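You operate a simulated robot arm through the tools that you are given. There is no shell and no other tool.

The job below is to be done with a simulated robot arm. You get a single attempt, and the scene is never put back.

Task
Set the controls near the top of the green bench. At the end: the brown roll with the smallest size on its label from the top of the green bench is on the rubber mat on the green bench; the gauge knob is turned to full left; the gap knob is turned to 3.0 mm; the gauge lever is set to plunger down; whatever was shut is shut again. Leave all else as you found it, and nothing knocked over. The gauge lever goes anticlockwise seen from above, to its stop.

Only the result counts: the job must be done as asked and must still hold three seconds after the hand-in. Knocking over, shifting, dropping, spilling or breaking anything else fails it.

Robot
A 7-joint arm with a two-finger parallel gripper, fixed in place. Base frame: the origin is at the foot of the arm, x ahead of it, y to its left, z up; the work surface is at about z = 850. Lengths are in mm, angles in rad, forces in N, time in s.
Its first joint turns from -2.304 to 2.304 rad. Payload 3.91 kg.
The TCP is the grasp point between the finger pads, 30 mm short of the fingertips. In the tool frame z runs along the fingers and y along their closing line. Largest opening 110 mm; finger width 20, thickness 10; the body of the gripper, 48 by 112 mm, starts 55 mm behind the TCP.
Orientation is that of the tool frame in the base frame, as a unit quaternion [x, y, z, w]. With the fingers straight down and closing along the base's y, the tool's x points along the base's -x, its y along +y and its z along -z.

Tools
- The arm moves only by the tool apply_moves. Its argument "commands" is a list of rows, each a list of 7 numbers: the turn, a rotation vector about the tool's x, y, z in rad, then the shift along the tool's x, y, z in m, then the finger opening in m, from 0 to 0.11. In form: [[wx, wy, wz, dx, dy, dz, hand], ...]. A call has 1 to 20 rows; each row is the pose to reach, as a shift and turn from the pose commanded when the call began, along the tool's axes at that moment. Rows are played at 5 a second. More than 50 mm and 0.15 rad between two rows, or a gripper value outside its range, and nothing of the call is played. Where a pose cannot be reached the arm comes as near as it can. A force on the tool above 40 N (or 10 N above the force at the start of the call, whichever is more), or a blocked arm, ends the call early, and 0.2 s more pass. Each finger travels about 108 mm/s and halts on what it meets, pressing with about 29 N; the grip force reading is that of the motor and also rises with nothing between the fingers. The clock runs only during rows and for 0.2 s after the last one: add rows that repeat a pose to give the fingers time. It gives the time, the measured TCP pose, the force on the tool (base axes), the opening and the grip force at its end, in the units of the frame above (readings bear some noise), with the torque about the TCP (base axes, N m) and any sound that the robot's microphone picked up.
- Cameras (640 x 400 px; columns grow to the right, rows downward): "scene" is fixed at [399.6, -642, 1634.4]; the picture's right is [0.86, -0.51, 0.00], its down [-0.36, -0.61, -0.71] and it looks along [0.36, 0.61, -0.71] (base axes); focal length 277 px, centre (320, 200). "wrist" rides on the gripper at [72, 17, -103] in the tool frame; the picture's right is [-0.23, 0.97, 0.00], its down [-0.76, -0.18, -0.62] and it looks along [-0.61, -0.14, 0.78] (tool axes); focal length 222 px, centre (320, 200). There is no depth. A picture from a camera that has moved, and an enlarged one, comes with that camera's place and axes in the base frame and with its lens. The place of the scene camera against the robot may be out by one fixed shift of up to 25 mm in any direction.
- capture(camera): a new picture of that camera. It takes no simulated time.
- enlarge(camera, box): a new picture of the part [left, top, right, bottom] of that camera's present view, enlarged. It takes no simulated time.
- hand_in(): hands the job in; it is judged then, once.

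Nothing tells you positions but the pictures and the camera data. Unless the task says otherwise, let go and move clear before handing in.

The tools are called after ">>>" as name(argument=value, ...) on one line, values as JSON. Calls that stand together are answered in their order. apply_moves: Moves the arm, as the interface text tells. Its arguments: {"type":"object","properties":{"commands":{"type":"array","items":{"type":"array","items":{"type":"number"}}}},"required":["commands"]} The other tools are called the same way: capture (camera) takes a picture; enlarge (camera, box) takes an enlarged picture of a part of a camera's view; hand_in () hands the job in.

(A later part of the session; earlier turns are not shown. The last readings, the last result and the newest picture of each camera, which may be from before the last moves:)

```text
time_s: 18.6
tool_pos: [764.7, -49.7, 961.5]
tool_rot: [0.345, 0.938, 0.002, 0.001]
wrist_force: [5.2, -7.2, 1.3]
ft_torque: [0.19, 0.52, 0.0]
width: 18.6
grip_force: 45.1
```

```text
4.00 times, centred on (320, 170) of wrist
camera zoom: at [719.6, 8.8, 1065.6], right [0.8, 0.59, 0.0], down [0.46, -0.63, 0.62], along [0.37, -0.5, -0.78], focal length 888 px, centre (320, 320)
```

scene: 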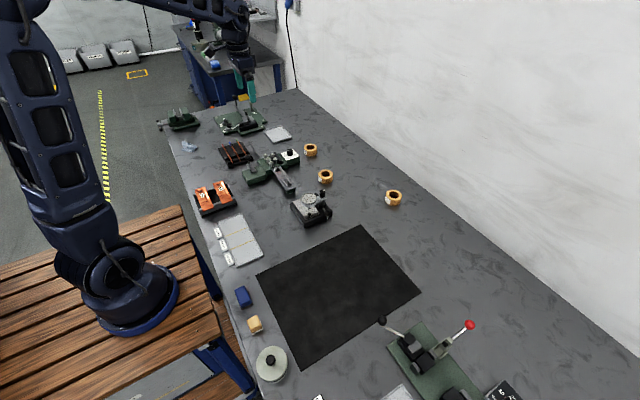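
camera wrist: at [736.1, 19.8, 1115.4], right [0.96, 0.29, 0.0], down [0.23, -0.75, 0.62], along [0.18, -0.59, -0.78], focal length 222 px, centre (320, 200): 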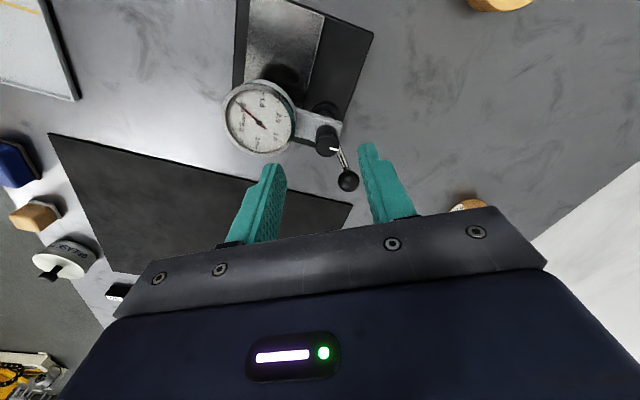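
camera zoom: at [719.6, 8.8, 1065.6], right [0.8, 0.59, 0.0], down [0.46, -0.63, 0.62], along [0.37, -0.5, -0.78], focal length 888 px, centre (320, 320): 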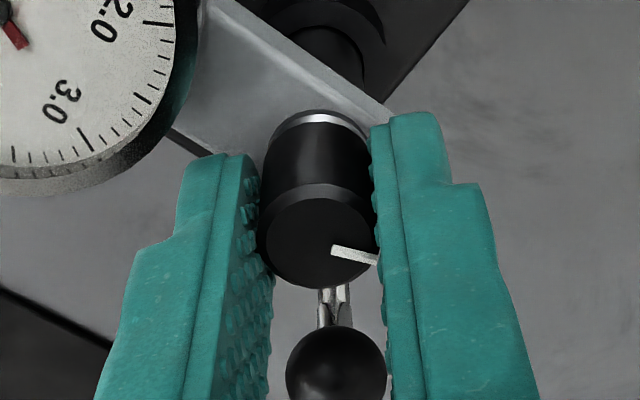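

The knob follows the fingers. A small side force shows the axis is slightly off the tool centre, so I'll null it with a 1 mm shift to learn the stiffness.

>>> apply_moves(commands=[[0, 0, 0, -0.001, -0.0002, 0, 0.01], [0, 0, 0, -0.001, -0.0002, 0, 0.01]])

```text
time_s: 19.2
tool_pos: [765.1, -50.9, 961.4]
tool_rot: [0.346, 0.938, 0.001, 0.001]
wrist_force: [-2.4, 1.4, 1.7]
ft_torque: [-0.77, -0.48, 0.0]
width: 18.5
grip_force: 44.5
```

Stiffness is about 11 N/mm, so the axis offset is about 2.3 mm along the closing line. I'll keep turning with that offset compensated.

>>> apply_moves(commands=[[0, 0, -0.07, 4e-05, 5e-05, 0, 0.01], [0, 0, -0.14, -0.00012, 7e-05, 0, 0.01], [0, 0, -0.21, -0.00028, 0.0001, 0, 0.01], [0, 0, -0.28, -0.00044, 0.00014, 0, 0.01], [0, 0, -0.35, -0.00059, 0.00019, 0, 0.01], [0, 0, -0.42, -0.00074, 0.00025, 0, 0.01], [0, 0, -0.49, -0.00088, 0.00032, 0, 0.01], [0, 0, -0.56, -0.00102, 0.0004, 0, 0.01]])

>>> enlarge(camera="wrist", box=[270, 120, 370, 220])

```text
time_s: 21.0
tool_pos: [765.1, -50.3, 961.6]
tool_rot: [0.072, 0.997, 0.0, -0.001]
wrist_force: [-23.3, 26.3, 3.4]
ft_torque: [0.34, 0.32, -0.07]
width: 18.2
grip_force: 45.4
```

```text
4.00 times, centred on (320, 170) of wrist
camera zoom: at [695.0, -23.6, 1065.6], right [0.36, 0.93, 0.0], down [0.73, -0.29, 0.62], along [0.58, -0.23, -0.78], focal length 888 px, centre (320, 320)
```

zoom: 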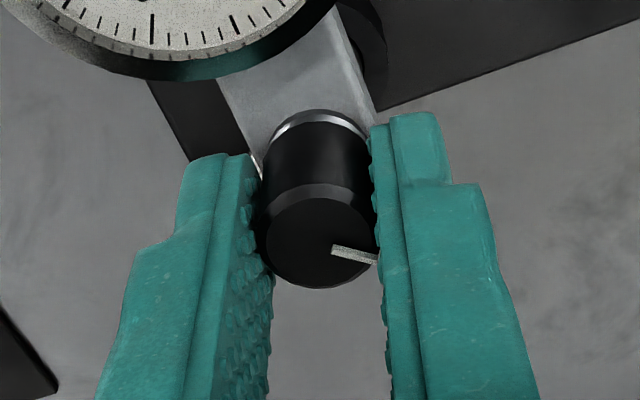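

The side force grew to about 35 N, so my offset model is wrong; the knob does still turn with the fingers. I'll relieve that force before turning further.

>>> apply_moves(commands=[[0, 0, 0, 0.0006, 0.0005, 0, 0.01], [0, 0, 0, 0.00115, 0.00094, 0, 0.01], [0, 0, 0, 0.00115, 0.00094, 0, 0.01]])

```text
time_s: 21.8
tool_pos: [765.5, -49.1, 962.3]
tool_rot: [0.073, 0.997, 0.0, 0.001]
wrist_force: [-16.3, 19.3, 3.2]
ft_torque: [0.27, 0.74, -0.01]
width: 18.4
grip_force: 45.1
```

>>> apply_moves(commands=[[0, 0, 0, 0.0007, 0.0006, 0, 0.01], [0, 0, 0, 0.0014, 0.0012, 0, 0.01], [0, 0, 0, 0.0014, 0.0012, 0, 0.01]])

>>> enlarge(camera="wrist", box=[270, 120, 370, 220])

>>> enlarge(camera="scene", box=[285, 165, 345, 225])

```text
time_s: 22.6
tool_pos: [765.0, -51.0, 960.9]
tool_rot: [0.073, 0.997, 0.001, 0.002]
wrist_force: [3.1, 0.0, 7.1]
ft_torque: [-0.26, 0.08, 0.03]
width: 18.4
grip_force: 45.1
```

```text
4.00 times, centred on (320, 170) of wrist
camera zoom: at [694.7, -23.3, 1065.3], right [0.37, 0.93, 0.0], down [0.72, -0.29, 0.63], along [0.58, -0.23, -0.78], focal length 888 px, centre (320, 320)
```

zoom: 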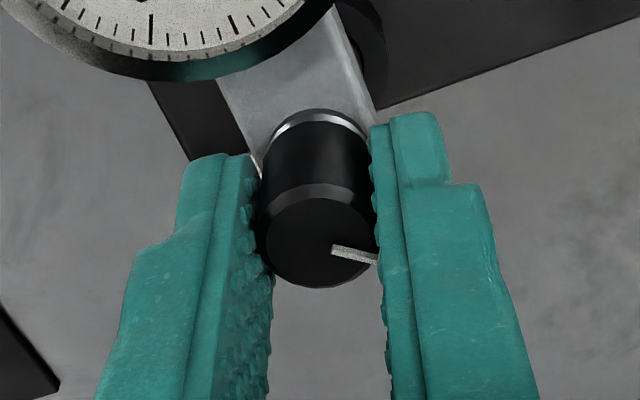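

```text
6.67 times, centred on (315, 195) of scene
camera zoom: at [399.6, -642.0, 1634.4], right [0.86, -0.51, 0.0], down [-0.36, -0.61, -0.71], along [0.36, 0.61, -0.71], focal length 1844 px, centre (353, 233)
```

zoom: 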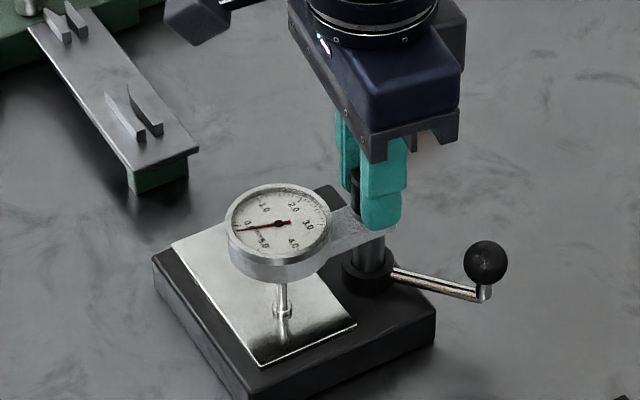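

The force is nulled and the gauge has not shifted. Pure rotation about the tool centre looks right, so I'll go on in short stages.

>>> apply_moves(commands=[[0, 0, -0.07, 0, 0, 0, 0.01], [0, 0, -0.14, 0, 0, 0, 0.01], [0, 0, -0.21, 0, 0, 0, 0.01], [0, 0, -0.28, 0, 0, 0, 0.01]])

>>> enlarge(camera="wrist", box=[270, 120, 370, 220])

```text
time_s: 23.6
tool_pos: [764.7, -49.7, 961.0]
tool_rot: [-0.067, 0.998, 0.001, 0.002]
wrist_force: [18.6, -13.8, 6.2]
ft_torque: [-0.36, -1.22, 0.02]
width: 18.7
grip_force: 44.9
```

```text
4.00 times, centred on (320, 170) of wrist
camera zoom: at [689.9, -43.4, 1065.3], right [0.09, 1.0, 0.0], down [0.78, -0.07, 0.63], along [0.62, -0.06, -0.78], focal length 888 px, centre (320, 320)
```

zoom: 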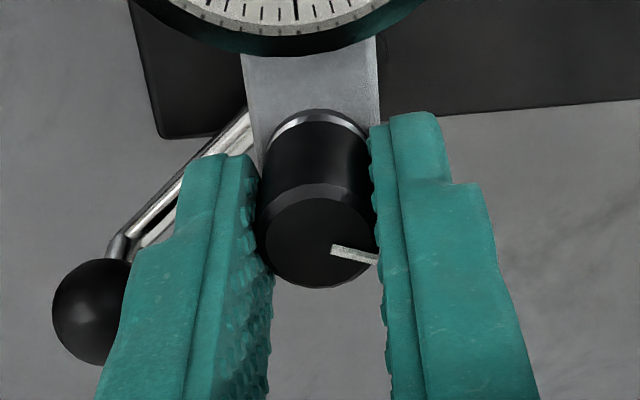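

The real tool centre stays within 0.5 mm, so the axis offset is near zero and it was my shift that caused this force. I'll take the shift back out and continue.

>>> apply_moves(commands=[[0, 0, 0, -0.0003, -0.0008, 0, 0.01], [0, 0, 0, -0.0006, -0.0016, 0, 0.01], [0, 0, 0, -0.0006, -0.0016, 0, 0.01], [0, 0, 0, -0.0006, -0.0016, 0, 0.01]])

```text
time_s: 24.6
tool_pos: [764.0, -50.3, 960.9]
tool_rot: [-0.067, 0.998, 0.001, 0.001]
wrist_force: [14.6, 4.7, 12.0]
ft_torque: [-0.12, -0.31, 0.0]
width: 18.6
grip_force: 44.9
```

Some force has built up in x and z. I'll open the fingers here to release it, check the pointer, and grip again.

>>> apply_moves(commands=[[0, 0, 0, 0, 0, 0, 0.022], [0, 0, 0, 0, 0, 0, 0.03], [0, 0, 0, 0, 0, 0, 0.03]])

>>> enlarge(camera="wrist", box=[270, 120, 370, 220])

>>> enlarge(camera="scene", box=[285, 165, 345, 225])

```text
time_s: 25.4
tool_pos: [766.0, -51.3, 960.1]
tool_rot: [-0.067, 0.998, 0.001, 0.0]
wrist_force: [-0.4, 0.2, 0.1]
ft_torque: [0.01, -0.01, -0.01]
width: 29.8
grip_force: 0.0
```

```text
4.00 times, centred on (320, 170) of wrist
camera zoom: at [689.9, -44.3, 1065.2], right [0.09, 1.0, 0.0], down [0.78, -0.08, 0.62], along [0.62, -0.06, -0.78], focal length 888 px, centre (320, 320)
```

zoom: 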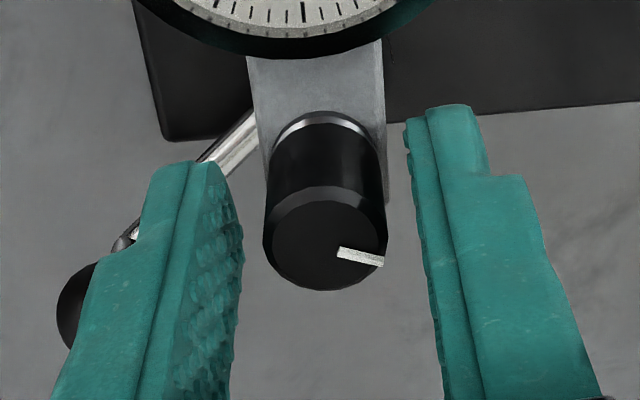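

```text
6.67 times, centred on (315, 195) of scene
camera zoom: at [399.6, -642.0, 1634.4], right [0.86, -0.51, 0.0], down [-0.36, -0.61, -0.71], along [0.36, 0.61, -0.71], focal length 1844 px, centre (353, 233)
```

zoom: 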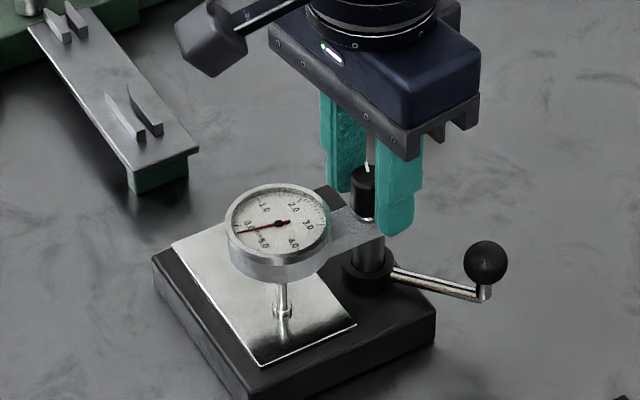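

The pointer now points about +y, roughly 68° turned, and the forces are gone. I'll recentre slightly, grip again and keep turning anticlockwise.

>>> apply_moves(commands=[[0, 0, 0, -0.0011, 0.0006, 0, 0.03], [0, 0, 0, -0.0011, 0.0006, 0, 0.02], [0, 0, 0, -0.0011, 0.0006, 0, 0.01], [0, 0, 0, -0.0011, 0.0006, 0, 0.01], [0, 0, 0, -0.0011, 0.0006, 0, 0.01]])

```text
time_s: 26.6
tool_pos: [765.8, -49.7, 961.0]
tool_rot: [-0.067, 0.998, 0.001, 0.001]
wrist_force: [-1.1, 2.6, 0.2]
ft_torque: [-0.18, 0.18, -0.05]
width: 18.8
grip_force: 44.6
```

>>> apply_moves(commands=[[0, 0, -0.07, 0, 0, 0, 0.01], [0, 0, -0.14, 0, 0, 0, 0.01], [0, 0, -0.21, 0, 0, 0, 0.01], [0, 0, -0.28, 0, 0, 0, 0.01], [0, 0, -0.35, 0, 0, 0, 0.01]])

>>> enlarge(camera="wrist", box=[270, 120, 370, 220])

```text
time_s: 27.8
tool_pos: [765.5, -49.3, 961.5]
tool_rot: [-0.24, 0.971, 0.001, 0.0]
wrist_force: [-3.5, 8.9, -3.7]
ft_torque: [0.23, -0.56, 0.02]
width: 18.7
grip_force: 44.9
```

```text
4.00 times, centred on (320, 170) of wrist
camera zoom: at [692.9, -68.7, 1065.3], right [-0.25, 0.97, 0.0], down [0.76, 0.2, 0.62], along [0.6, 0.16, -0.78], focal length 888 px, centre (320, 320)
```

zoom: 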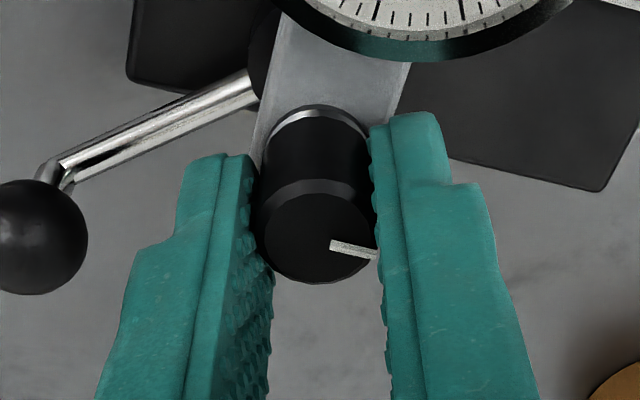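

Still turning with the fingers (about 88° total) and the force is low. I'll continue.

>>> apply_moves(commands=[[0, 0, -0.07, 0, 0, 0, 0.01], [0, 0, -0.14, 0, 0, 0, 0.01], [0, 0, -0.21, 0, 0, 0, 0.01], [0, 0, -0.28, 0, 0, 0, 0.01], [0, 0, -0.35, 0, 0, 0, 0.01]])

>>> enlarge(camera="wrist", box=[270, 120, 370, 220])

```text
time_s: 29.0
tool_pos: [764.0, -49.0, 961.8]
tool_rot: [-0.406, 0.914, 0.0, 0.001]
wrist_force: [-7.9, 21.6, -1.3]
ft_torque: [0.26, 0.37, -0.05]
width: 18.7
grip_force: 45.1
```

```text
4.00 times, centred on (320, 170) of wrist
camera zoom: at [703.4, -91.7, 1065.3], right [-0.57, 0.82, 0.0], down [0.64, 0.44, 0.62], along [0.51, 0.36, -0.78], focal length 888 px, centre (320, 320)
```

zoom: 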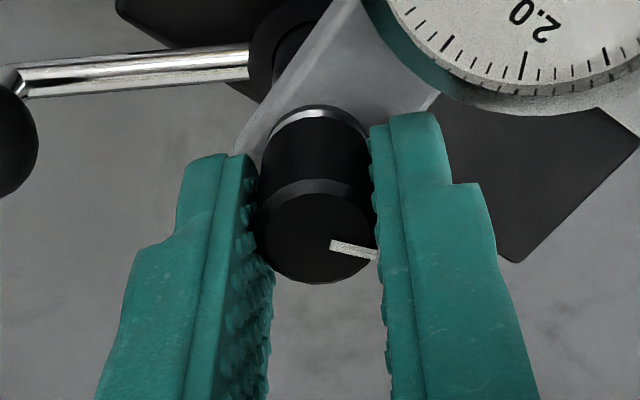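

>>> apply_moves(commands=[[0, 0, 0, -0.0003, 0.0006, 0, 0.01], [0, 0, 0, -0.0006, 0.0012, 0, 0.01], [0, 0, -0.07, -0.0006, 0.0012, 0, 0.01], [0, 0, -0.14, -0.0006, 0.0012, 0, 0.01], [0, 0, -0.21, -0.0006, 0.0012, 0, 0.01]])

>>> enlarge(camera="wrist", box=[270, 120, 370, 220])

```text
time_s: 30.2
tool_pos: [765.8, -48.4, 961.5]
tool_rot: [-0.5, 0.866, 0.001, 0.0]
wrist_force: [-8.7, 6.2, -0.7]
ft_torque: [0.52, -0.06, -0.03]
width: 18.8
grip_force: 45.0
```

```text
4.00 times, centred on (320, 170) of wrist
camera zoom: at [713.2, -103.3, 1065.3], right [-0.73, 0.69, 0.0], down [0.53, 0.57, 0.62], along [0.43, 0.46, -0.78], focal length 888 px, centre (320, 320)
```

zoom: 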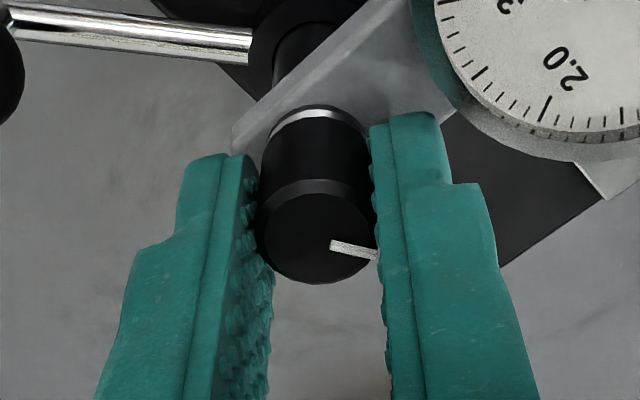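

About 120° turned and no stop yet. I'll continue.

>>> apply_moves(commands=[[0, 0, -0.05, 0.0, 0.0003, 0, 0.01], [0, 0, -0.1, 0.0, 0.0005, 0, 0.01], [0, 0, -0.15, 0.0, 0.0005, 0, 0.01], [0, 0, -0.2, 0.0, 0.0005, 0, 0.01]])

>>> enlarge(camera="wrist", box=[270, 120, 370, 220])

```text
time_s: 31.2
tool_pos: [765.1, -48.2, 960.2]
tool_rot: [-0.583, 0.812, 0.001, 0.001]
wrist_force: [-5.1, 5.6, -7.2]
ft_torque: [0.36, 0.01, -0.51]
width: 18.6
grip_force: 45.2
```

```text
4.00 times, centred on (320, 170) of wrist
camera zoom: at [724.7, -111.9, 1065.3], right [-0.85, 0.53, 0.0], down [0.41, 0.66, 0.63], along [0.33, 0.53, -0.78], focal length 888 px, centre (320, 320)
```

zoom: 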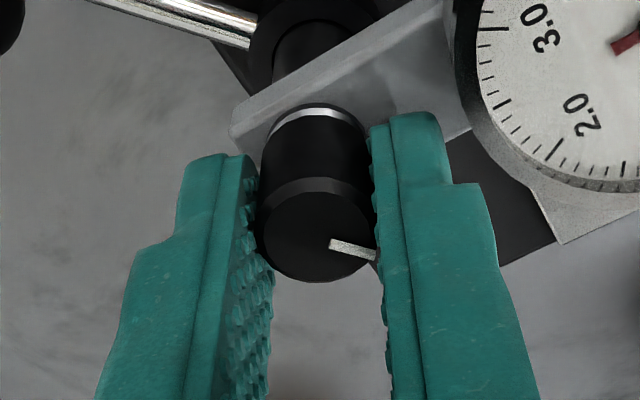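

The resisting torque jumped to 0.51 N m, which suggests the stop. I'll nudge a little more to confirm.

>>> apply_moves(commands=[[0, 0, -0.03, 0, 0, 0, 0.01], [0, 0, -0.06, 0, 0, 0, 0.01], [0, 0, -0.06, 0, 0, 0, 0.01]])

>>> enlarge(camera="wrist", box=[270, 120, 370, 220])

```text
time_s: 32.0
tool_pos: [765.5, -48.3, 962.1]
tool_rot: [-0.608, 0.794, 0.001, 0.001]
wrist_force: [-8.3, 4.6, -3.8]
ft_torque: [0.24, 0.18, -0.23]
width: 18.8
grip_force: 45.1
```

```text
4.00 times, centred on (320, 170) of wrist
camera zoom: at [728.6, -114.0, 1065.4], right [-0.88, 0.48, 0.0], down [0.37, 0.69, 0.63], along [0.3, 0.55, -0.78], focal length 888 px, centre (320, 320)
```

zoom: 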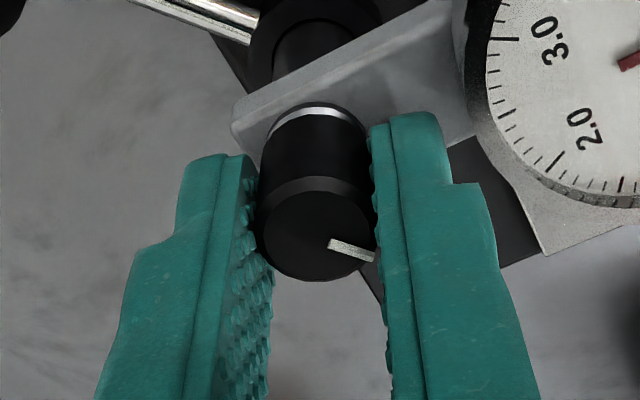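

The pointer slipped slightly against the fingers, so the knob is at its left stop. I'll release with a small opening (the dial is close) and lift off.

>>> apply_moves(commands=[[0, 0, 0, 0, 0, 0, 0.022], [0, 0, 0, 0, 0, 0, 0.025], [0, 0, 0, 0, 0, 0, 0.025], [0, 0, 0, 0, 0, -0.015, 0.025], [0, 0, 0, 0, 0, -0.04, 0.025], [0, 0, 0, 0, 0, -0.08, 0.05], [0, 0, 0, 0, 0, -0.12, 0.08], [0, 0, 0, 0, 0, -0.12, 0.11]])

>>> capture(camera="wrist")

>>> enlarge(camera="scene", box=[285, 165, 345, 225])

```text
time_s: 33.8
tool_pos: [764.2, -48.7, 1082.0]
tool_rot: [-0.607, 0.795, 0.001, 0.0]
wrist_force: [0.8, -0.1, -0.4]
ft_torque: [-0.02, 0.01, -0.01]
width: 110.0
grip_force: 0.0
```

```text
taken
camera wrist: at [728.8, -114.2, 1185.9], right [-0.88, 0.48, 0.0], down [0.37, 0.69, 0.63], along [0.3, 0.55, -0.78], focal length 222 px, centre (320, 200)
```

wrist: 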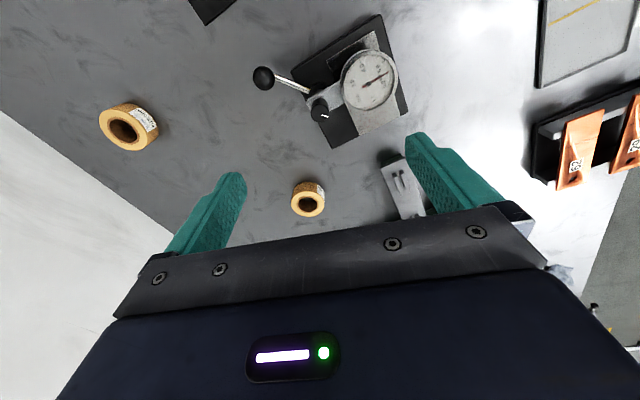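

```text
6.67 times, centred on (315, 195) of scene
camera zoom: at [399.6, -642.0, 1634.4], right [0.86, -0.51, 0.0], down [-0.36, -0.61, -0.71], along [0.36, 0.61, -0.71], focal length 1844 px, centre (353, 233)
```

zoom: 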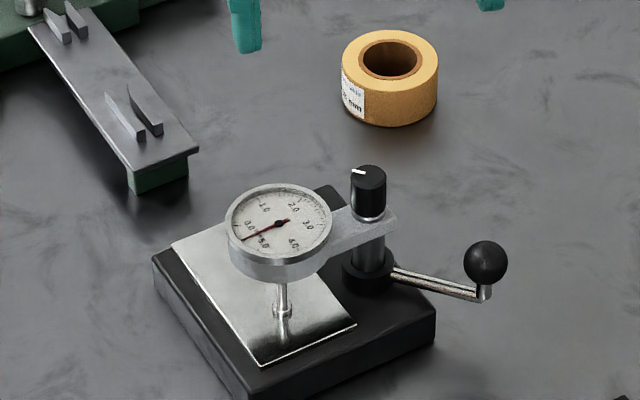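

The gauge knob is at its left stop and the gauge body stays where it was. Next I'll move above the gap dial at about (803, 291) to read it.

>>> apply_moves(commands=[[0, 0, 0.1302, -0.03103, 0.01311, 0.0052, 0.11], [0, 0, 0.2604, -0.06206, 0.02622, 0.0104, 0.11], [0, 0, 0.3906, -0.09309, 0.03933, 0.0156, 0.11], [0, 0, 0.5208, -0.12412, 0.05244, 0.0208, 0.11], [0, 0, 0.651, -0.15515, 0.06555, 0.026, 0.11], [0, 0, 0.7812, -0.18618, 0.07866, 0.0312, 0.11], [0, 0, 0.9114, -0.21721, 0.09177, 0.0364, 0.11], [0, 0, 1.0416, -0.24824, 0.10488, 0.0416, 0.11], [0, 0, 1.1718, -0.27927, 0.11799, 0.0468, 0.11], [0, 0, 1.302, -0.3103, 0.1311, 0.052, 0.11], [0, 0, 1.302, -0.3103, 0.1311, 0.052, 0.11]])

>>> capture(camera="wrist")

>>> enlarge(camera="wrist", box=[300, 140, 390, 220])

```text
time_s: 36.2
tool_pos: [720.7, 286.1, 1030.1]
tool_rot: [-0.001, 1.0, 0.002, 0.001]
wrist_force: [0.1, -0.6, 0.4]
ft_torque: [0.04, 0.0, 0.01]
width: 110.0
grip_force: 0.1
```

```text
taken
camera wrist: at [646.5, 301.8, 1134.0], right [0.23, 0.97, 0.0], down [0.76, -0.18, 0.62], along [0.61, -0.14, -0.78], focal length 222 px, centre (320, 200)
```

wrist: 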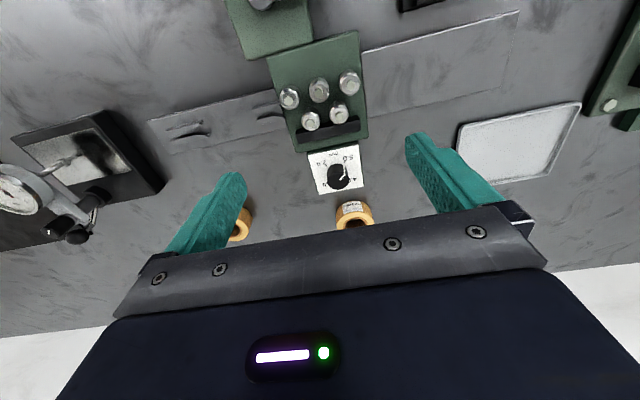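

```text
5.00 times, centred on (345, 180) of wrist
camera zoom: at [646.5, 301.8, 1134.0], right [0.23, 0.97, 0.0], down [0.76, -0.18, 0.62], along [0.61, -0.14, -0.78], focal length 1111 px, centre (195, 300)
```

zoom: 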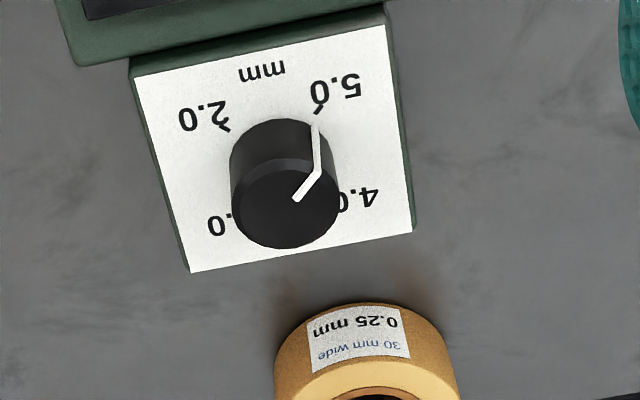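

The dial plate is square with the base: 5.0 at 135°, 4.0 at 45°, 3.0 at -45° and 2.0 at -135° (base angles), centred near (799, 288.6). The pointer is now at about 130°, so it needs about 175° clockwise. I'll go above the knob with the tool yawed +60°.

>>> apply_moves(commands=[[0, 0, -0.131, -0.01, 0.0005, 0.0057, 0.1], [0, 0, -0.262, -0.02, 0.001, 0.0115, 0.09], [0, 0, -0.393, -0.03, 0.0015, 0.0172, 0.08], [0, 0, -0.524, -0.04, 0.002, 0.023, 0.07], [0, 0, -0.654, -0.05, 0.0025, 0.0287, 0.06], [0, 0, -0.785, -0.06, 0.003, 0.0345, 0.05], [0, 0, -0.916, -0.07, 0.0035, 0.0402, 0.04], [0, 0, -1.047, -0.0805, 0.0038, 0.046, 0.04], [0, 0, -1.047, -0.0805, 0.0038, 0.046, 0.04]])

>>> capture(camera="wrist")

>>> enlarge(camera="wrist", box=[260, 90, 380, 210])

```text
time_s: 38.2
tool_pos: [800.6, 288.6, 983.4]
tool_rot: [-0.501, 0.865, 0.0, 0.001]
wrist_force: [-0.5, 0.5, 0.1]
ft_torque: [0.01, -0.03, 0.03]
width: 39.8
grip_force: 0.1
```

```text
taken
camera wrist: at [748.9, 235.0, 1088.1], right [-0.73, 0.68, 0.0], down [0.53, 0.57, 0.63], along [0.43, 0.46, -0.78], focal length 222 px, centre (320, 200)
```

wrist: 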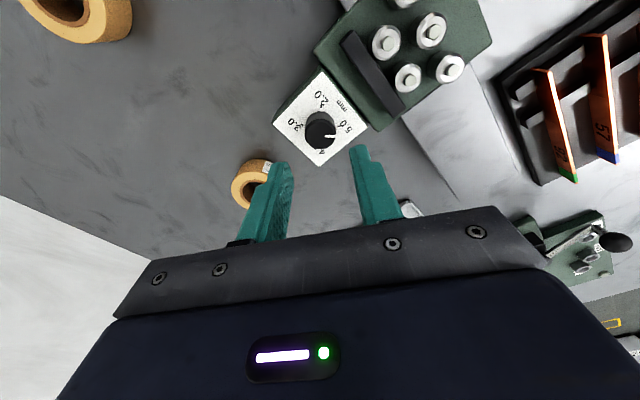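

```text
3.33 times, centred on (320, 150) of wrist
camera zoom: at [748.9, 235.0, 1088.1], right [-0.73, 0.68, 0.0], down [0.53, 0.57, 0.63], along [0.43, 0.46, -0.78], focal length 740 px, centre (320, 367)
```

zoom: 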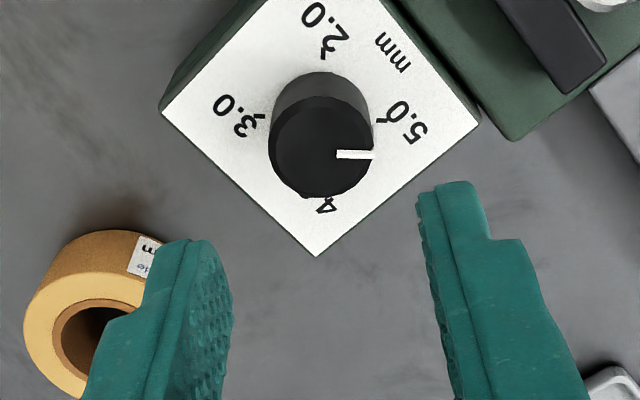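

The knob sits well centred between the fingers and its pointer is at about 133–135° (5.0). I'll go down with the tips just above the plate and grip.

>>> apply_moves(commands=[[0, 0, 0, 0, 0, 0.025, 0.04], [0, 0, 0, 0, 0, 0.045, 0.04], [0, 0, 0, 0, 0, 0.058, 0.04], [0, 0, 0, 0, 0, 0.0645, 0.04], [0, 0, 0, 0, 0, 0.0645, 0.032], [0, 0, 0, 0, 0, 0.0645, 0.02], [0, 0, 0, 0, 0, 0.0645, 0.018], [0, 0, 0, 0, 0, 0.0645, 0.018]])

>>> enlarge(camera="wrist", box=[270, 110, 370, 210])

>>> enlarge(camera="scene", box=[250, 130, 320, 190])

```text
time_s: 40.0
tool_pos: [798.3, 290.1, 917.4]
tool_rot: [-0.5, 0.866, 0.0, 0.001]
wrist_force: [-10.9, 3.1, -4.1]
ft_torque: [0.23, 0.11, 0.01]
width: 26.6
grip_force: 45.5
```

```text
4.00 times, centred on (320, 160) of wrist
camera zoom: at [748.7, 235.1, 1023.0], right [-0.73, 0.68, 0.0], down [0.53, 0.57, 0.62], along [0.43, 0.46, -0.78], focal length 888 px, centre (320, 360)
```

zoom: 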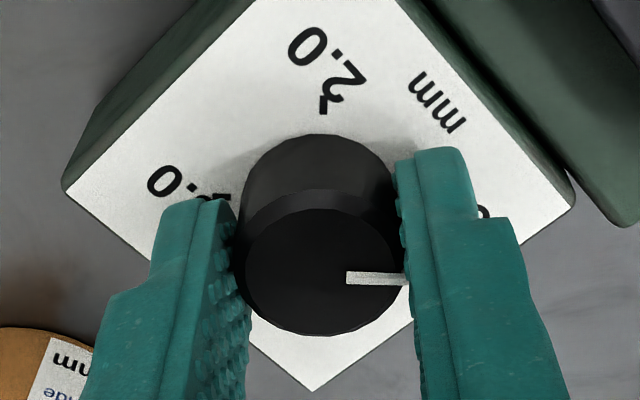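

```text
6.67 times, centred on (285, 160) of scene
camera zoom: at [399.6, -642.0, 1634.4], right [0.86, -0.51, 0.0], down [-0.36, -0.61, -0.71], along [0.36, 0.61, -0.71], focal length 1844 px, centre (553, 467)
```

zoom: 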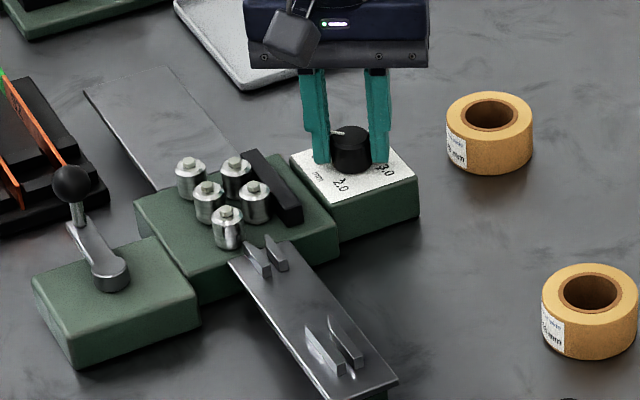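

Gripped at 26.6 mm. I'll correct the small side force and start turning clockwise.

>>> apply_moves(commands=[[0, 0, 0, 0, 0.0007, 0, 0.018], [0, 0, 0.07, 0, 0.0007, 0, 0.018], [0, 0, 0.14, 0, 0.0007, 0, 0.018], [0, 0, 0.21, 0, 0.0007, 0, 0.018], [0, 0, 0.28, 0, 0.0007, 0, 0.018], [0, 0, 0.35, 0, 0.0007, 0, 0.018]])

>>> enlarge(camera="wrist", box=[270, 110, 370, 210])

```text
time_s: 41.4
tool_pos: [799.7, 290.1, 919.1]
tool_rot: [-0.342, 0.94, 0.001, 0.001]
wrist_force: [-6.5, -0.5, -19.0]
ft_torque: [0.1, -0.18, 0.01]
width: 26.5
grip_force: 45.5
```

```text
4.00 times, centred on (320, 160) of wrist
camera zoom: at [733.0, 256.0, 1023.1], right [-0.45, 0.89, 0.0], down [0.7, 0.35, 0.62], along [0.56, 0.28, -0.78], focal length 888 px, centre (320, 360)
```

zoom: 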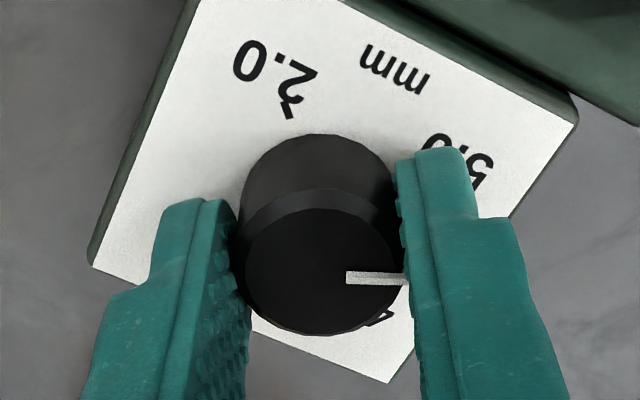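

The knob follows cleanly. I'll ease the vertical force a little and continue clockwise.

>>> apply_moves(commands=[[0, 0, 0.07, 0, 0, 0.0006, 0.018], [0, 0, 0.14, 0, 0, 0.0012, 0.018], [0, 0, 0.21, 0, 0, 0.0012, 0.018], [0, 0, 0.28, 0, 0, 0.0012, 0.018], [0, 0, 0.35, 0, 0, 0.0012, 0.018]])

```text
time_s: 42.6
tool_pos: [800.3, 291.3, 918.9]
tool_rot: [-0.172, 0.985, 0.001, 0.001]
wrist_force: [-9.8, -8.3, 7.1]
ft_torque: [-0.62, 0.94, 0.02]
width: 26.6
grip_force: 45.5
```

>>> apply_moves(commands=[[0, 0, 0, 0.0006, -0.0002, 0, 0.018], [0, 0, 0.07, 0.0008, -0.0003, 0, 0.018], [0, 0, 0.14, 0.0008, -0.0003, 0, 0.018], [0, 0, 0.21, 0.0008, -0.0003, 0, 0.018], [0, 0, 0.28, 0.0008, -0.0003, 0, 0.018], [0, 0, 0.35, 0.0008, -0.0003, 0, 0.018]])

>>> enlarge(camera="wrist", box=[270, 110, 370, 210])

```text
time_s: 44.0
tool_pos: [800.1, 290.1, 918.2]
tool_rot: [0.001, 1.0, 0.002, 0.002]
wrist_force: [16.8, 5.4, 8.0]
ft_torque: [0.01, -1.02, 0.02]
width: 26.8
grip_force: 45.2
```

```text
4.00 times, centred on (320, 160) of wrist
camera zoom: at [726.7, 306.4, 1022.9], right [0.23, 0.97, 0.0], down [0.76, -0.18, 0.63], along [0.61, -0.14, -0.78], focal length 888 px, centre (320, 360)
```

zoom: 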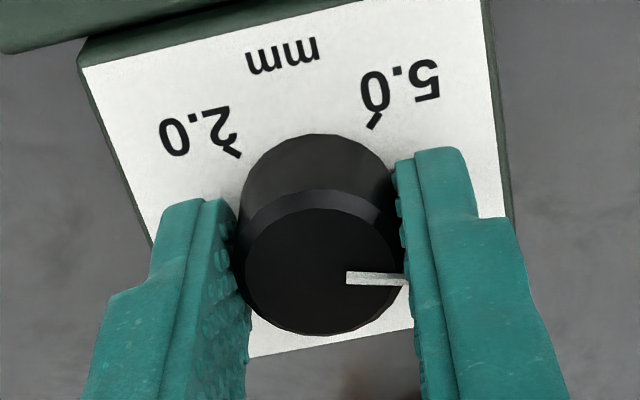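

>>> apply_moves(commands=[[0, 0, 0, -0.0006, 0.0002, 0, 0.018], [0, 0, 0, -0.001, 0.0003, 0, 0.018], [0, 0, 0.07, -0.001, 0.0003, 0, 0.018], [0, 0, 0.14, -0.001, 0.0003, 0, 0.018], [0, 0, 0.21, -0.001, 0.0003, 0, 0.018], [0, 0, 0.28, -0.001, 0.0003, 0, 0.018], [0, 0, 0.35, -0.001, 0.0003, 0, 0.018]])

```text
time_s: 45.6
tool_pos: [799.9, 289.2, 919.2]
tool_rot: [0.174, 0.985, 0.002, 0.002]
wrist_force: [5.4, 0.9, 17.7]
ft_torque: [-0.33, -0.3, 0.0]
width: 26.6
grip_force: 44.8
```

>>> apply_moves(commands=[[0, 0, 0.07, 0, 0, -0.0006, 0.018], [0, 0, 0.14, 0, 0, -0.0012, 0.018], [0, 0, 0.21, 0, 0, -0.0012, 0.018], [0, 0, 0.28, 0, 0, -0.0012, 0.018], [0, 0, 0.35, 0, 0, -0.0012, 0.018]])

```text
time_s: 46.8
tool_pos: [800.4, 289.8, 918.8]
tool_rot: [0.344, 0.939, 0.0, 0.0]
wrist_force: [2.2, 0.8, 1.0]
ft_torque: [-0.34, -0.46, 0.0]
width: 26.5
grip_force: 45.0
```

>>> apply_moves(commands=[[0, 0, 0.07, 0, 0, 0, 0.018], [0, 0, 0.14, 0, 0, 0, 0.018], [0, 0, 0.21, 0, 0, 0, 0.018], [0, 0, 0.28, 0, 0, 0, 0.018], [0, 0, 0.35, 0, 0, 0, 0.018]])

>>> enlarge(camera="wrist", box=[270, 110, 370, 210])

```text
time_s: 48.0
tool_pos: [799.8, 289.6, 919.1]
tool_rot: [0.502, 0.865, 0.0, 0.0]
wrist_force: [-6.2, 1.1, -8.6]
ft_torque: [-0.01, 0.25, 0.02]
width: 26.5
grip_force: 45.3
```

```text
4.00 times, centred on (320, 160) of wrist
camera zoom: at [778.2, 360.8, 1023.2], right [0.96, 0.29, 0.0], down [0.22, -0.75, 0.62], along [0.18, -0.6, -0.78], focal length 888 px, centre (320, 360)
```

zoom: 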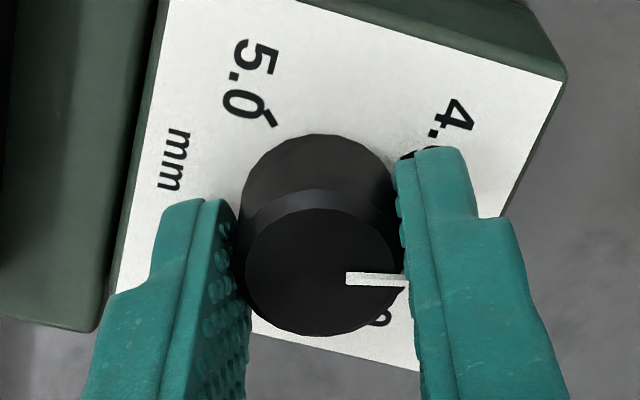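

Turned 120° so far, with the pointer at about 14°. I'll release, lift, and rotate the tool back to yaw 0 to grip again for the rest.

>>> apply_moves(commands=[[0, 0, 0, 0, 0, 0, 0.03], [0, 0, 0, 0, 0, 0, 0.04], [0, 0, 0, 0, 0, 0, 0.04], [0, 0, 0, 0, 0, -0.015, 0.04], [0, 0, 0, 0, 0, -0.035, 0.04], [0, 0, -0.131, 0, 0, -0.035, 0.04], [0, 0, -0.262, 0, 0, -0.035, 0.04], [0, 0, -0.393, 0, 0, -0.035, 0.04], [0, 0, -0.524, 0, 0, -0.035, 0.04], [0, 0, -0.654, 0, 0, -0.035, 0.04], [0, 0, -0.785, 0, 0, -0.035, 0.04], [0, 0, -0.916, 0, 0, -0.035, 0.04], [0, 0, -1.05, 0, 0, -0.035, 0.04], [0, 0, -1.05, 0, 0, -0.035, 0.04]])

>>> enlarge(camera="wrist", box=[270, 100, 370, 200])

>>> enlarge(camera="scene", box=[250, 130, 320, 190])

```text
time_s: 51.0
tool_pos: [799.6, 290.1, 954.3]
tool_rot: [0.0, 1.0, 0.001, 0.0]
wrist_force: [0.2, 0.2, -0.1]
ft_torque: [-0.03, -0.03, -0.01]
width: 39.7
grip_force: 0.0
```

```text
4.00 times, centred on (320, 150) of wrist
camera zoom: at [727.1, 306.0, 1058.5], right [0.23, 0.97, 0.0], down [0.76, -0.18, 0.62], along [0.61, -0.14, -0.78], focal length 888 px, centre (320, 400)
```

zoom: 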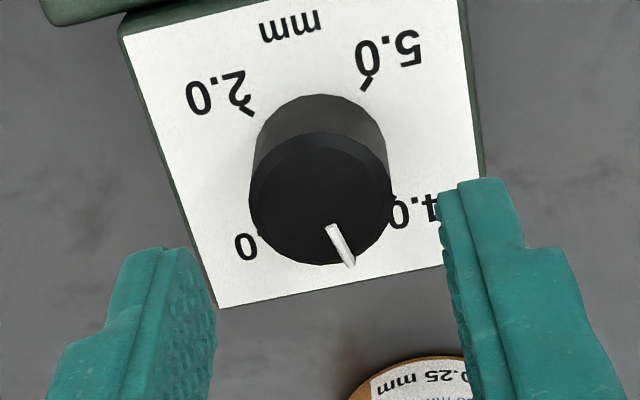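

```text
6.67 times, centred on (285, 160) of scene
camera zoom: at [399.6, -642.0, 1634.4], right [0.86, -0.51, 0.0], down [-0.36, -0.61, -0.71], along [0.36, 0.61, -0.71], focal length 1844 px, centre (553, 467)
```

zoom: 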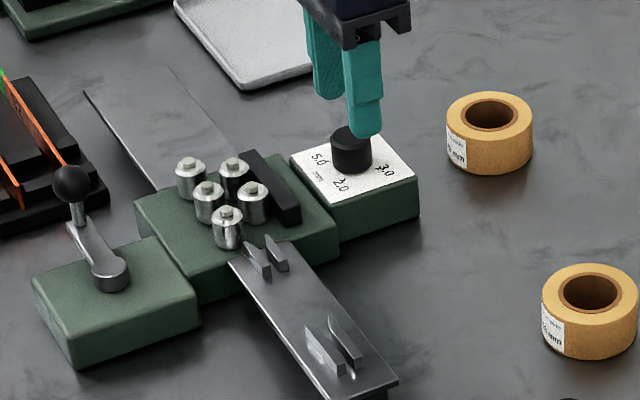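

The pointer is now at about 10°, so about 55° clockwise remains to reach 3.0. I'll regrip at yaw 0.

>>> apply_moves(commands=[[0, 0, 0, 0, 0, 0.015, 0.04], [0, 0, 0, 0, 0, 0.028, 0.04], [0, 0, 0, 0, 0, 0.035, 0.04], [0, 0, 0, 0, 0, 0.035, 0.032], [0, 0, 0, 0, 0, 0.035, 0.02], [0, 0, 0, 0, 0, 0.035, 0.018], [0, 0, 0, 0, 0, 0.035, 0.018]])

```text
time_s: 52.6
tool_pos: [800.5, 289.9, 918.0]
tool_rot: [-0.001, 1.0, 0.001, 0.002]
wrist_force: [0.3, 1.1, -0.9]
ft_torque: [-0.08, -0.52, 0.0]
width: 26.9
grip_force: 45.1
```

>>> apply_moves(commands=[[0, 0, 0.06, 0, 0, 0, 0.018], [0, 0, 0.12, 0, 0, 0, 0.018], [0, 0, 0.18, 0, 0, 0, 0.018], [0, 0, 0.24, 0, 0, 0, 0.018], [0, 0, 0.3, 0, 0, 0, 0.018], [0, 0, 0.36, 0, 0, 0, 0.018], [0, 0, 0.42, 0, 0, 0, 0.018]])

```text
time_s: 54.2
tool_pos: [800.3, 291.1, 920.4]
tool_rot: [0.209, 0.978, 0.001, 0.0]
wrist_force: [5.5, 0.6, 2.4]
ft_torque: [-0.32, -0.34, -0.03]
width: 26.7
grip_force: 45.1
```

>>> apply_moves(commands=[[0, 0, 0.06, 0, 0, 0, 0.018], [0, 0, 0.12, 0, 0, 0, 0.018], [0, 0, 0.18, 0, 0, 0, 0.018], [0, 0, 0.24, 0, 0, 0, 0.018], [0, 0, 0.3, 0, 0, 0, 0.018], [0, 0, 0.36, 0, 0, 0, 0.018], [0, 0, 0.42, 0, 0, 0, 0.018], [0, 0, 0.48, 0, 0, 0, 0.018], [0, 0, 0.54, 0, 0, 0, 0.018]])

>>> enlarge(camera="wrist", box=[270, 110, 370, 210])

```text
time_s: 56.2
tool_pos: [801.2, 289.4, 919.7]
tool_rot: [0.463, 0.886, 0.0, 0.0]
wrist_force: [2.0, -9.8, 6.0]
ft_torque: [-1.08, -0.2, -0.05]
width: 26.6
grip_force: 44.7
```

```text
4.00 times, centred on (320, 160) of wrist
camera zoom: at [771.9, 358.1, 1023.8], right [0.93, 0.37, 0.0], down [0.29, -0.73, 0.62], along [0.23, -0.58, -0.78], focal length 888 px, centre (320, 360)
```

zoom: 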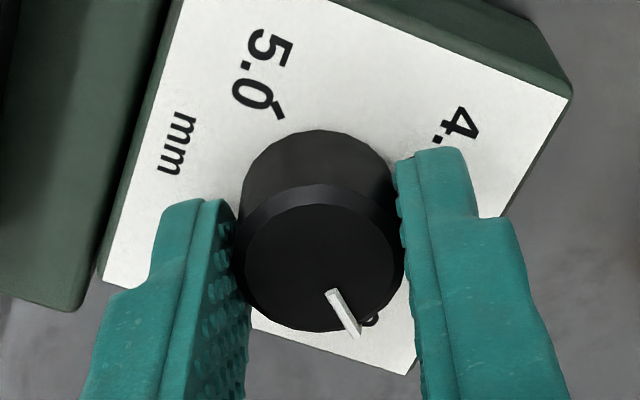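

The pointer measures about -44° from here. I'll release, lift, and check from yaw 0.

>>> apply_moves(commands=[[0, 0, 0, 0, 0, 0, 0.03], [0, 0, 0, 0, 0, 0, 0.04], [0, 0, 0, 0, 0, 0, 0.04], [0, 0, 0, 0, 0, -0.015, 0.04], [0, 0, 0, 0, 0, -0.035, 0.04], [0, 0, -0.12, 0, 0, -0.045, 0.04], [0, 0, -0.24, 0, 0, -0.055, 0.05], [0, 0, -0.36, 0, 0, -0.065, 0.06], [0, 0, -0.48, 0, 0, -0.075, 0.07], [0, 0, -0.6, 0, 0, -0.085, 0.08], [0, 0, -0.72, 0, 0, -0.095, 0.09], [0, 0, -0.84, 0, 0, -0.1, 0.1], [0, 0, -0.96, 0, 0, -0.1, 0.11], [0, 0, -0.96, 0, 0, -0.1, 0.11]])

>>> enlarge(camera="wrist", box=[290, 90, 350, 150])

>>> enlarge(camera="scene", box=[278, 143, 308, 168])

```text
time_s: 59.2
tool_pos: [800.1, 288.8, 1019.4]
tool_rot: [0.001, 1.0, 0.001, 0.001]
wrist_force: [0.7, 0.0, 0.4]
ft_torque: [0.0, -0.01, 0.04]
width: 110.1
grip_force: 0.1
```

```text
6.67 times, centred on (320, 120) of wrist
camera zoom: at [727.0, 305.9, 1123.8], right [0.23, 0.97, 0.0], down [0.76, -0.18, 0.62], along [0.61, -0.14, -0.78], focal length 1481 px, centre (320, 733)
```

zoom: 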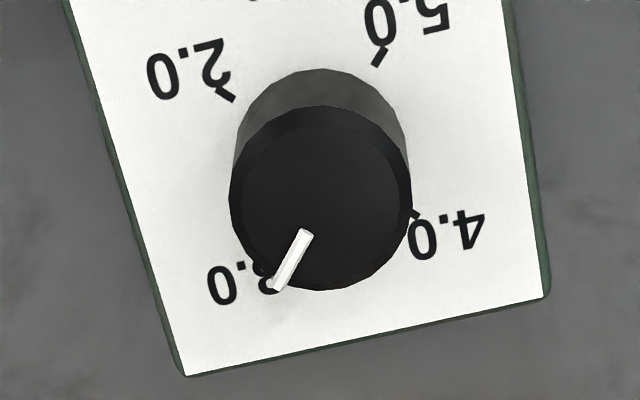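

```text
16.00 times, centred on (293, 156) of scene
camera zoom: at [399.6, -642.0, 1634.4], right [0.86, -0.51, 0.0], down [-0.36, -0.61, -0.71], along [0.36, 0.61, -0.71], focal length 4425 px, centre (752, 912)
```

zoom: 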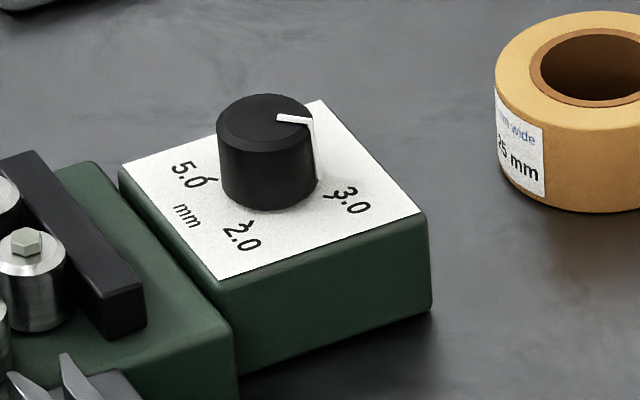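

From here the pointer reads about -40°, slightly short of 3.0 (-45°). I'll get a straight-down view, placing the knob near the top of the wrist image, to measure it properly.

>>> apply_moves(commands=[[0, 0, 0, -0.03, -0.008, 0, 0.11], [0, 0, 0, -0.06, -0.015, 0, 0.11], [0, 0, 0, -0.072, -0.017, 0, 0.11], [0, 0, 0, -0.072, -0.017, 0, 0.11]])

>>> capture(camera="wrist")

>>> enlarge(camera="wrist", box=[280, 0, 360, 50])

```text
time_s: 60.2
tool_pos: [871.3, 272.6, 1020.0]
tool_rot: [0.0, 1.0, 0.001, 0.001]
wrist_force: [-0.3, 0.0, 0.6]
ft_torque: [0.02, 0.05, 0.0]
width: 109.8
grip_force: 0.0
```

```text
taken
camera wrist: at [799.0, 289.4, 1123.7], right [0.23, 0.97, 0.0], down [0.76, -0.18, 0.62], along [0.61, -0.14, -0.78], focal length 222 px, centre (320, 200)
```

wrist: 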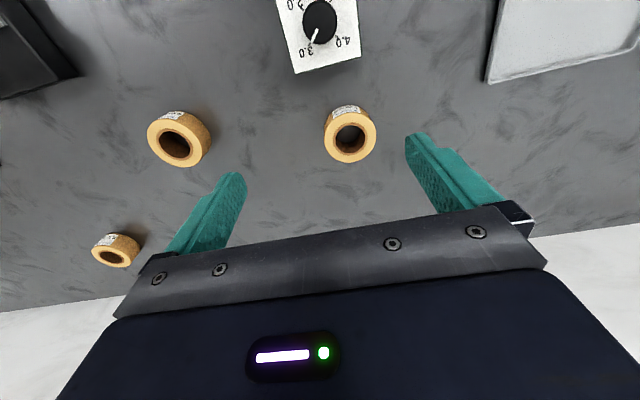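

```text
8.00 times, centred on (320, 25) of wrist
camera zoom: at [799.0, 289.4, 1123.7], right [0.23, 0.97, 0.0], down [0.76, -0.18, 0.62], along [0.61, -0.14, -0.78], focal length 1777 px, centre (320, 1600)
```

zoom: 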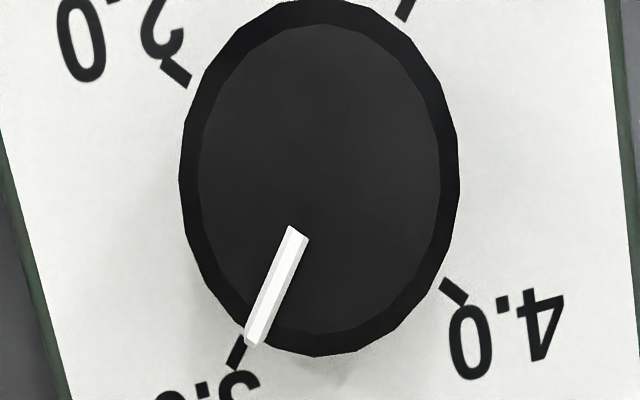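

The straight-down view gives the pointer at about -40.7°, and the scene view agrees, so about 4.3° more clockwise is needed. I'll go back over the knob and grip for a fine correction.

>>> apply_moves(commands=[[0, 0, 0, 0.03, 0.008, 0, 0.08], [0, 0, 0, 0.06, 0.015, 0, 0.05], [0, 0, 0, 0.072, 0.017, 0, 0.04], [0, 0, 0, 0.072, 0.017, 0.03, 0.04], [0, 0, 0, 0.072, 0.017, 0.065, 0.04], [0, 0, 0, 0.072, 0.017, 0.065, 0.04]])

>>> enlarge(camera="wrist", box=[270, 100, 370, 200])

```text
time_s: 61.6
tool_pos: [801.0, 291.0, 953.4]
tool_rot: [0.0, 1.0, 0.001, 0.001]
wrist_force: [-0.8, 0.5, 0.2]
ft_torque: [0.0, -0.02, -0.01]
width: 40.0
grip_force: 0.1
```

```text
4.00 times, centred on (320, 150) of wrist
camera zoom: at [727.5, 306.1, 1058.0], right [0.23, 0.97, 0.0], down [0.76, -0.18, 0.62], along [0.61, -0.14, -0.78], focal length 888 px, centre (320, 400)
```

zoom: 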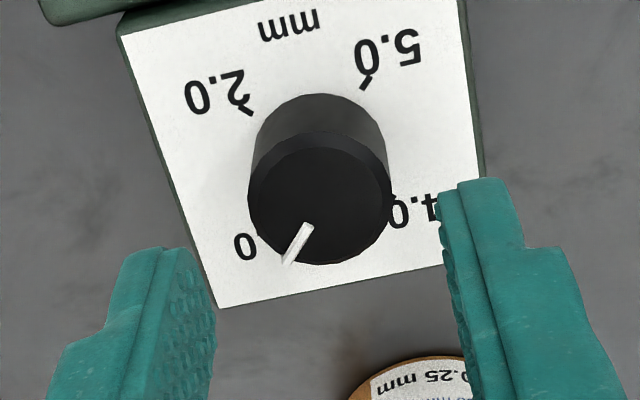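

>>> apply_moves(commands=[[0, 0, 0, 0, 0, 0.015, 0.04], [0, 0, 0, 0, 0, 0.028, 0.04], [0, 0, 0, 0, 0, 0.0345, 0.04], [0, 0, 0, 0, 0, 0.0345, 0.032], [0, 0, 0, 0, 0, 0.0345, 0.02], [0, 0, 0, 0, 0, 0.0345, 0.018], [0, 0, 0, 0, 0, 0.0345, 0.018], [0, 0, 0.04, 0, 0, 0.0345, 0.018], [0, 0, 0.078, 0, 0, 0.0345, 0.018], [0, 0, 0.078, 0, 0, 0.0345, 0.018]])

>>> enlarge(camera="wrist", box=[270, 110, 370, 210])

```text
time_s: 63.8
tool_pos: [800.2, 289.8, 919.2]
tool_rot: [0.039, 0.999, 0.001, 0.001]
wrist_force: [6.8, 0.4, -2.7]
ft_torque: [-0.49, -0.28, 0.0]
width: 26.7
grip_force: 45.0
```

```text
4.00 times, centred on (320, 160) of wrist
camera zoom: at [729.1, 312.0, 1023.7], right [0.3, 0.95, 0.0], down [0.74, -0.24, 0.62], along [0.6, -0.19, -0.78], focal length 888 px, centre (320, 360)
```

zoom: 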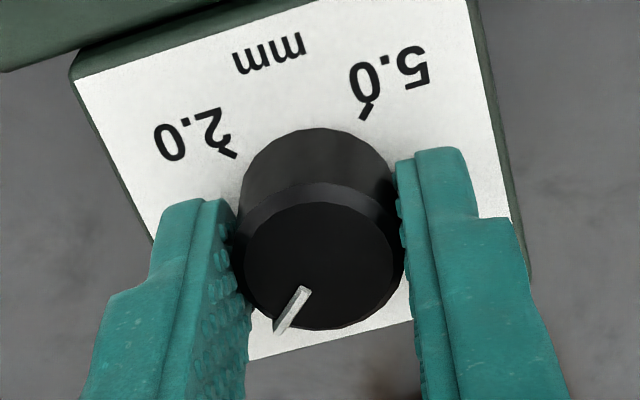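

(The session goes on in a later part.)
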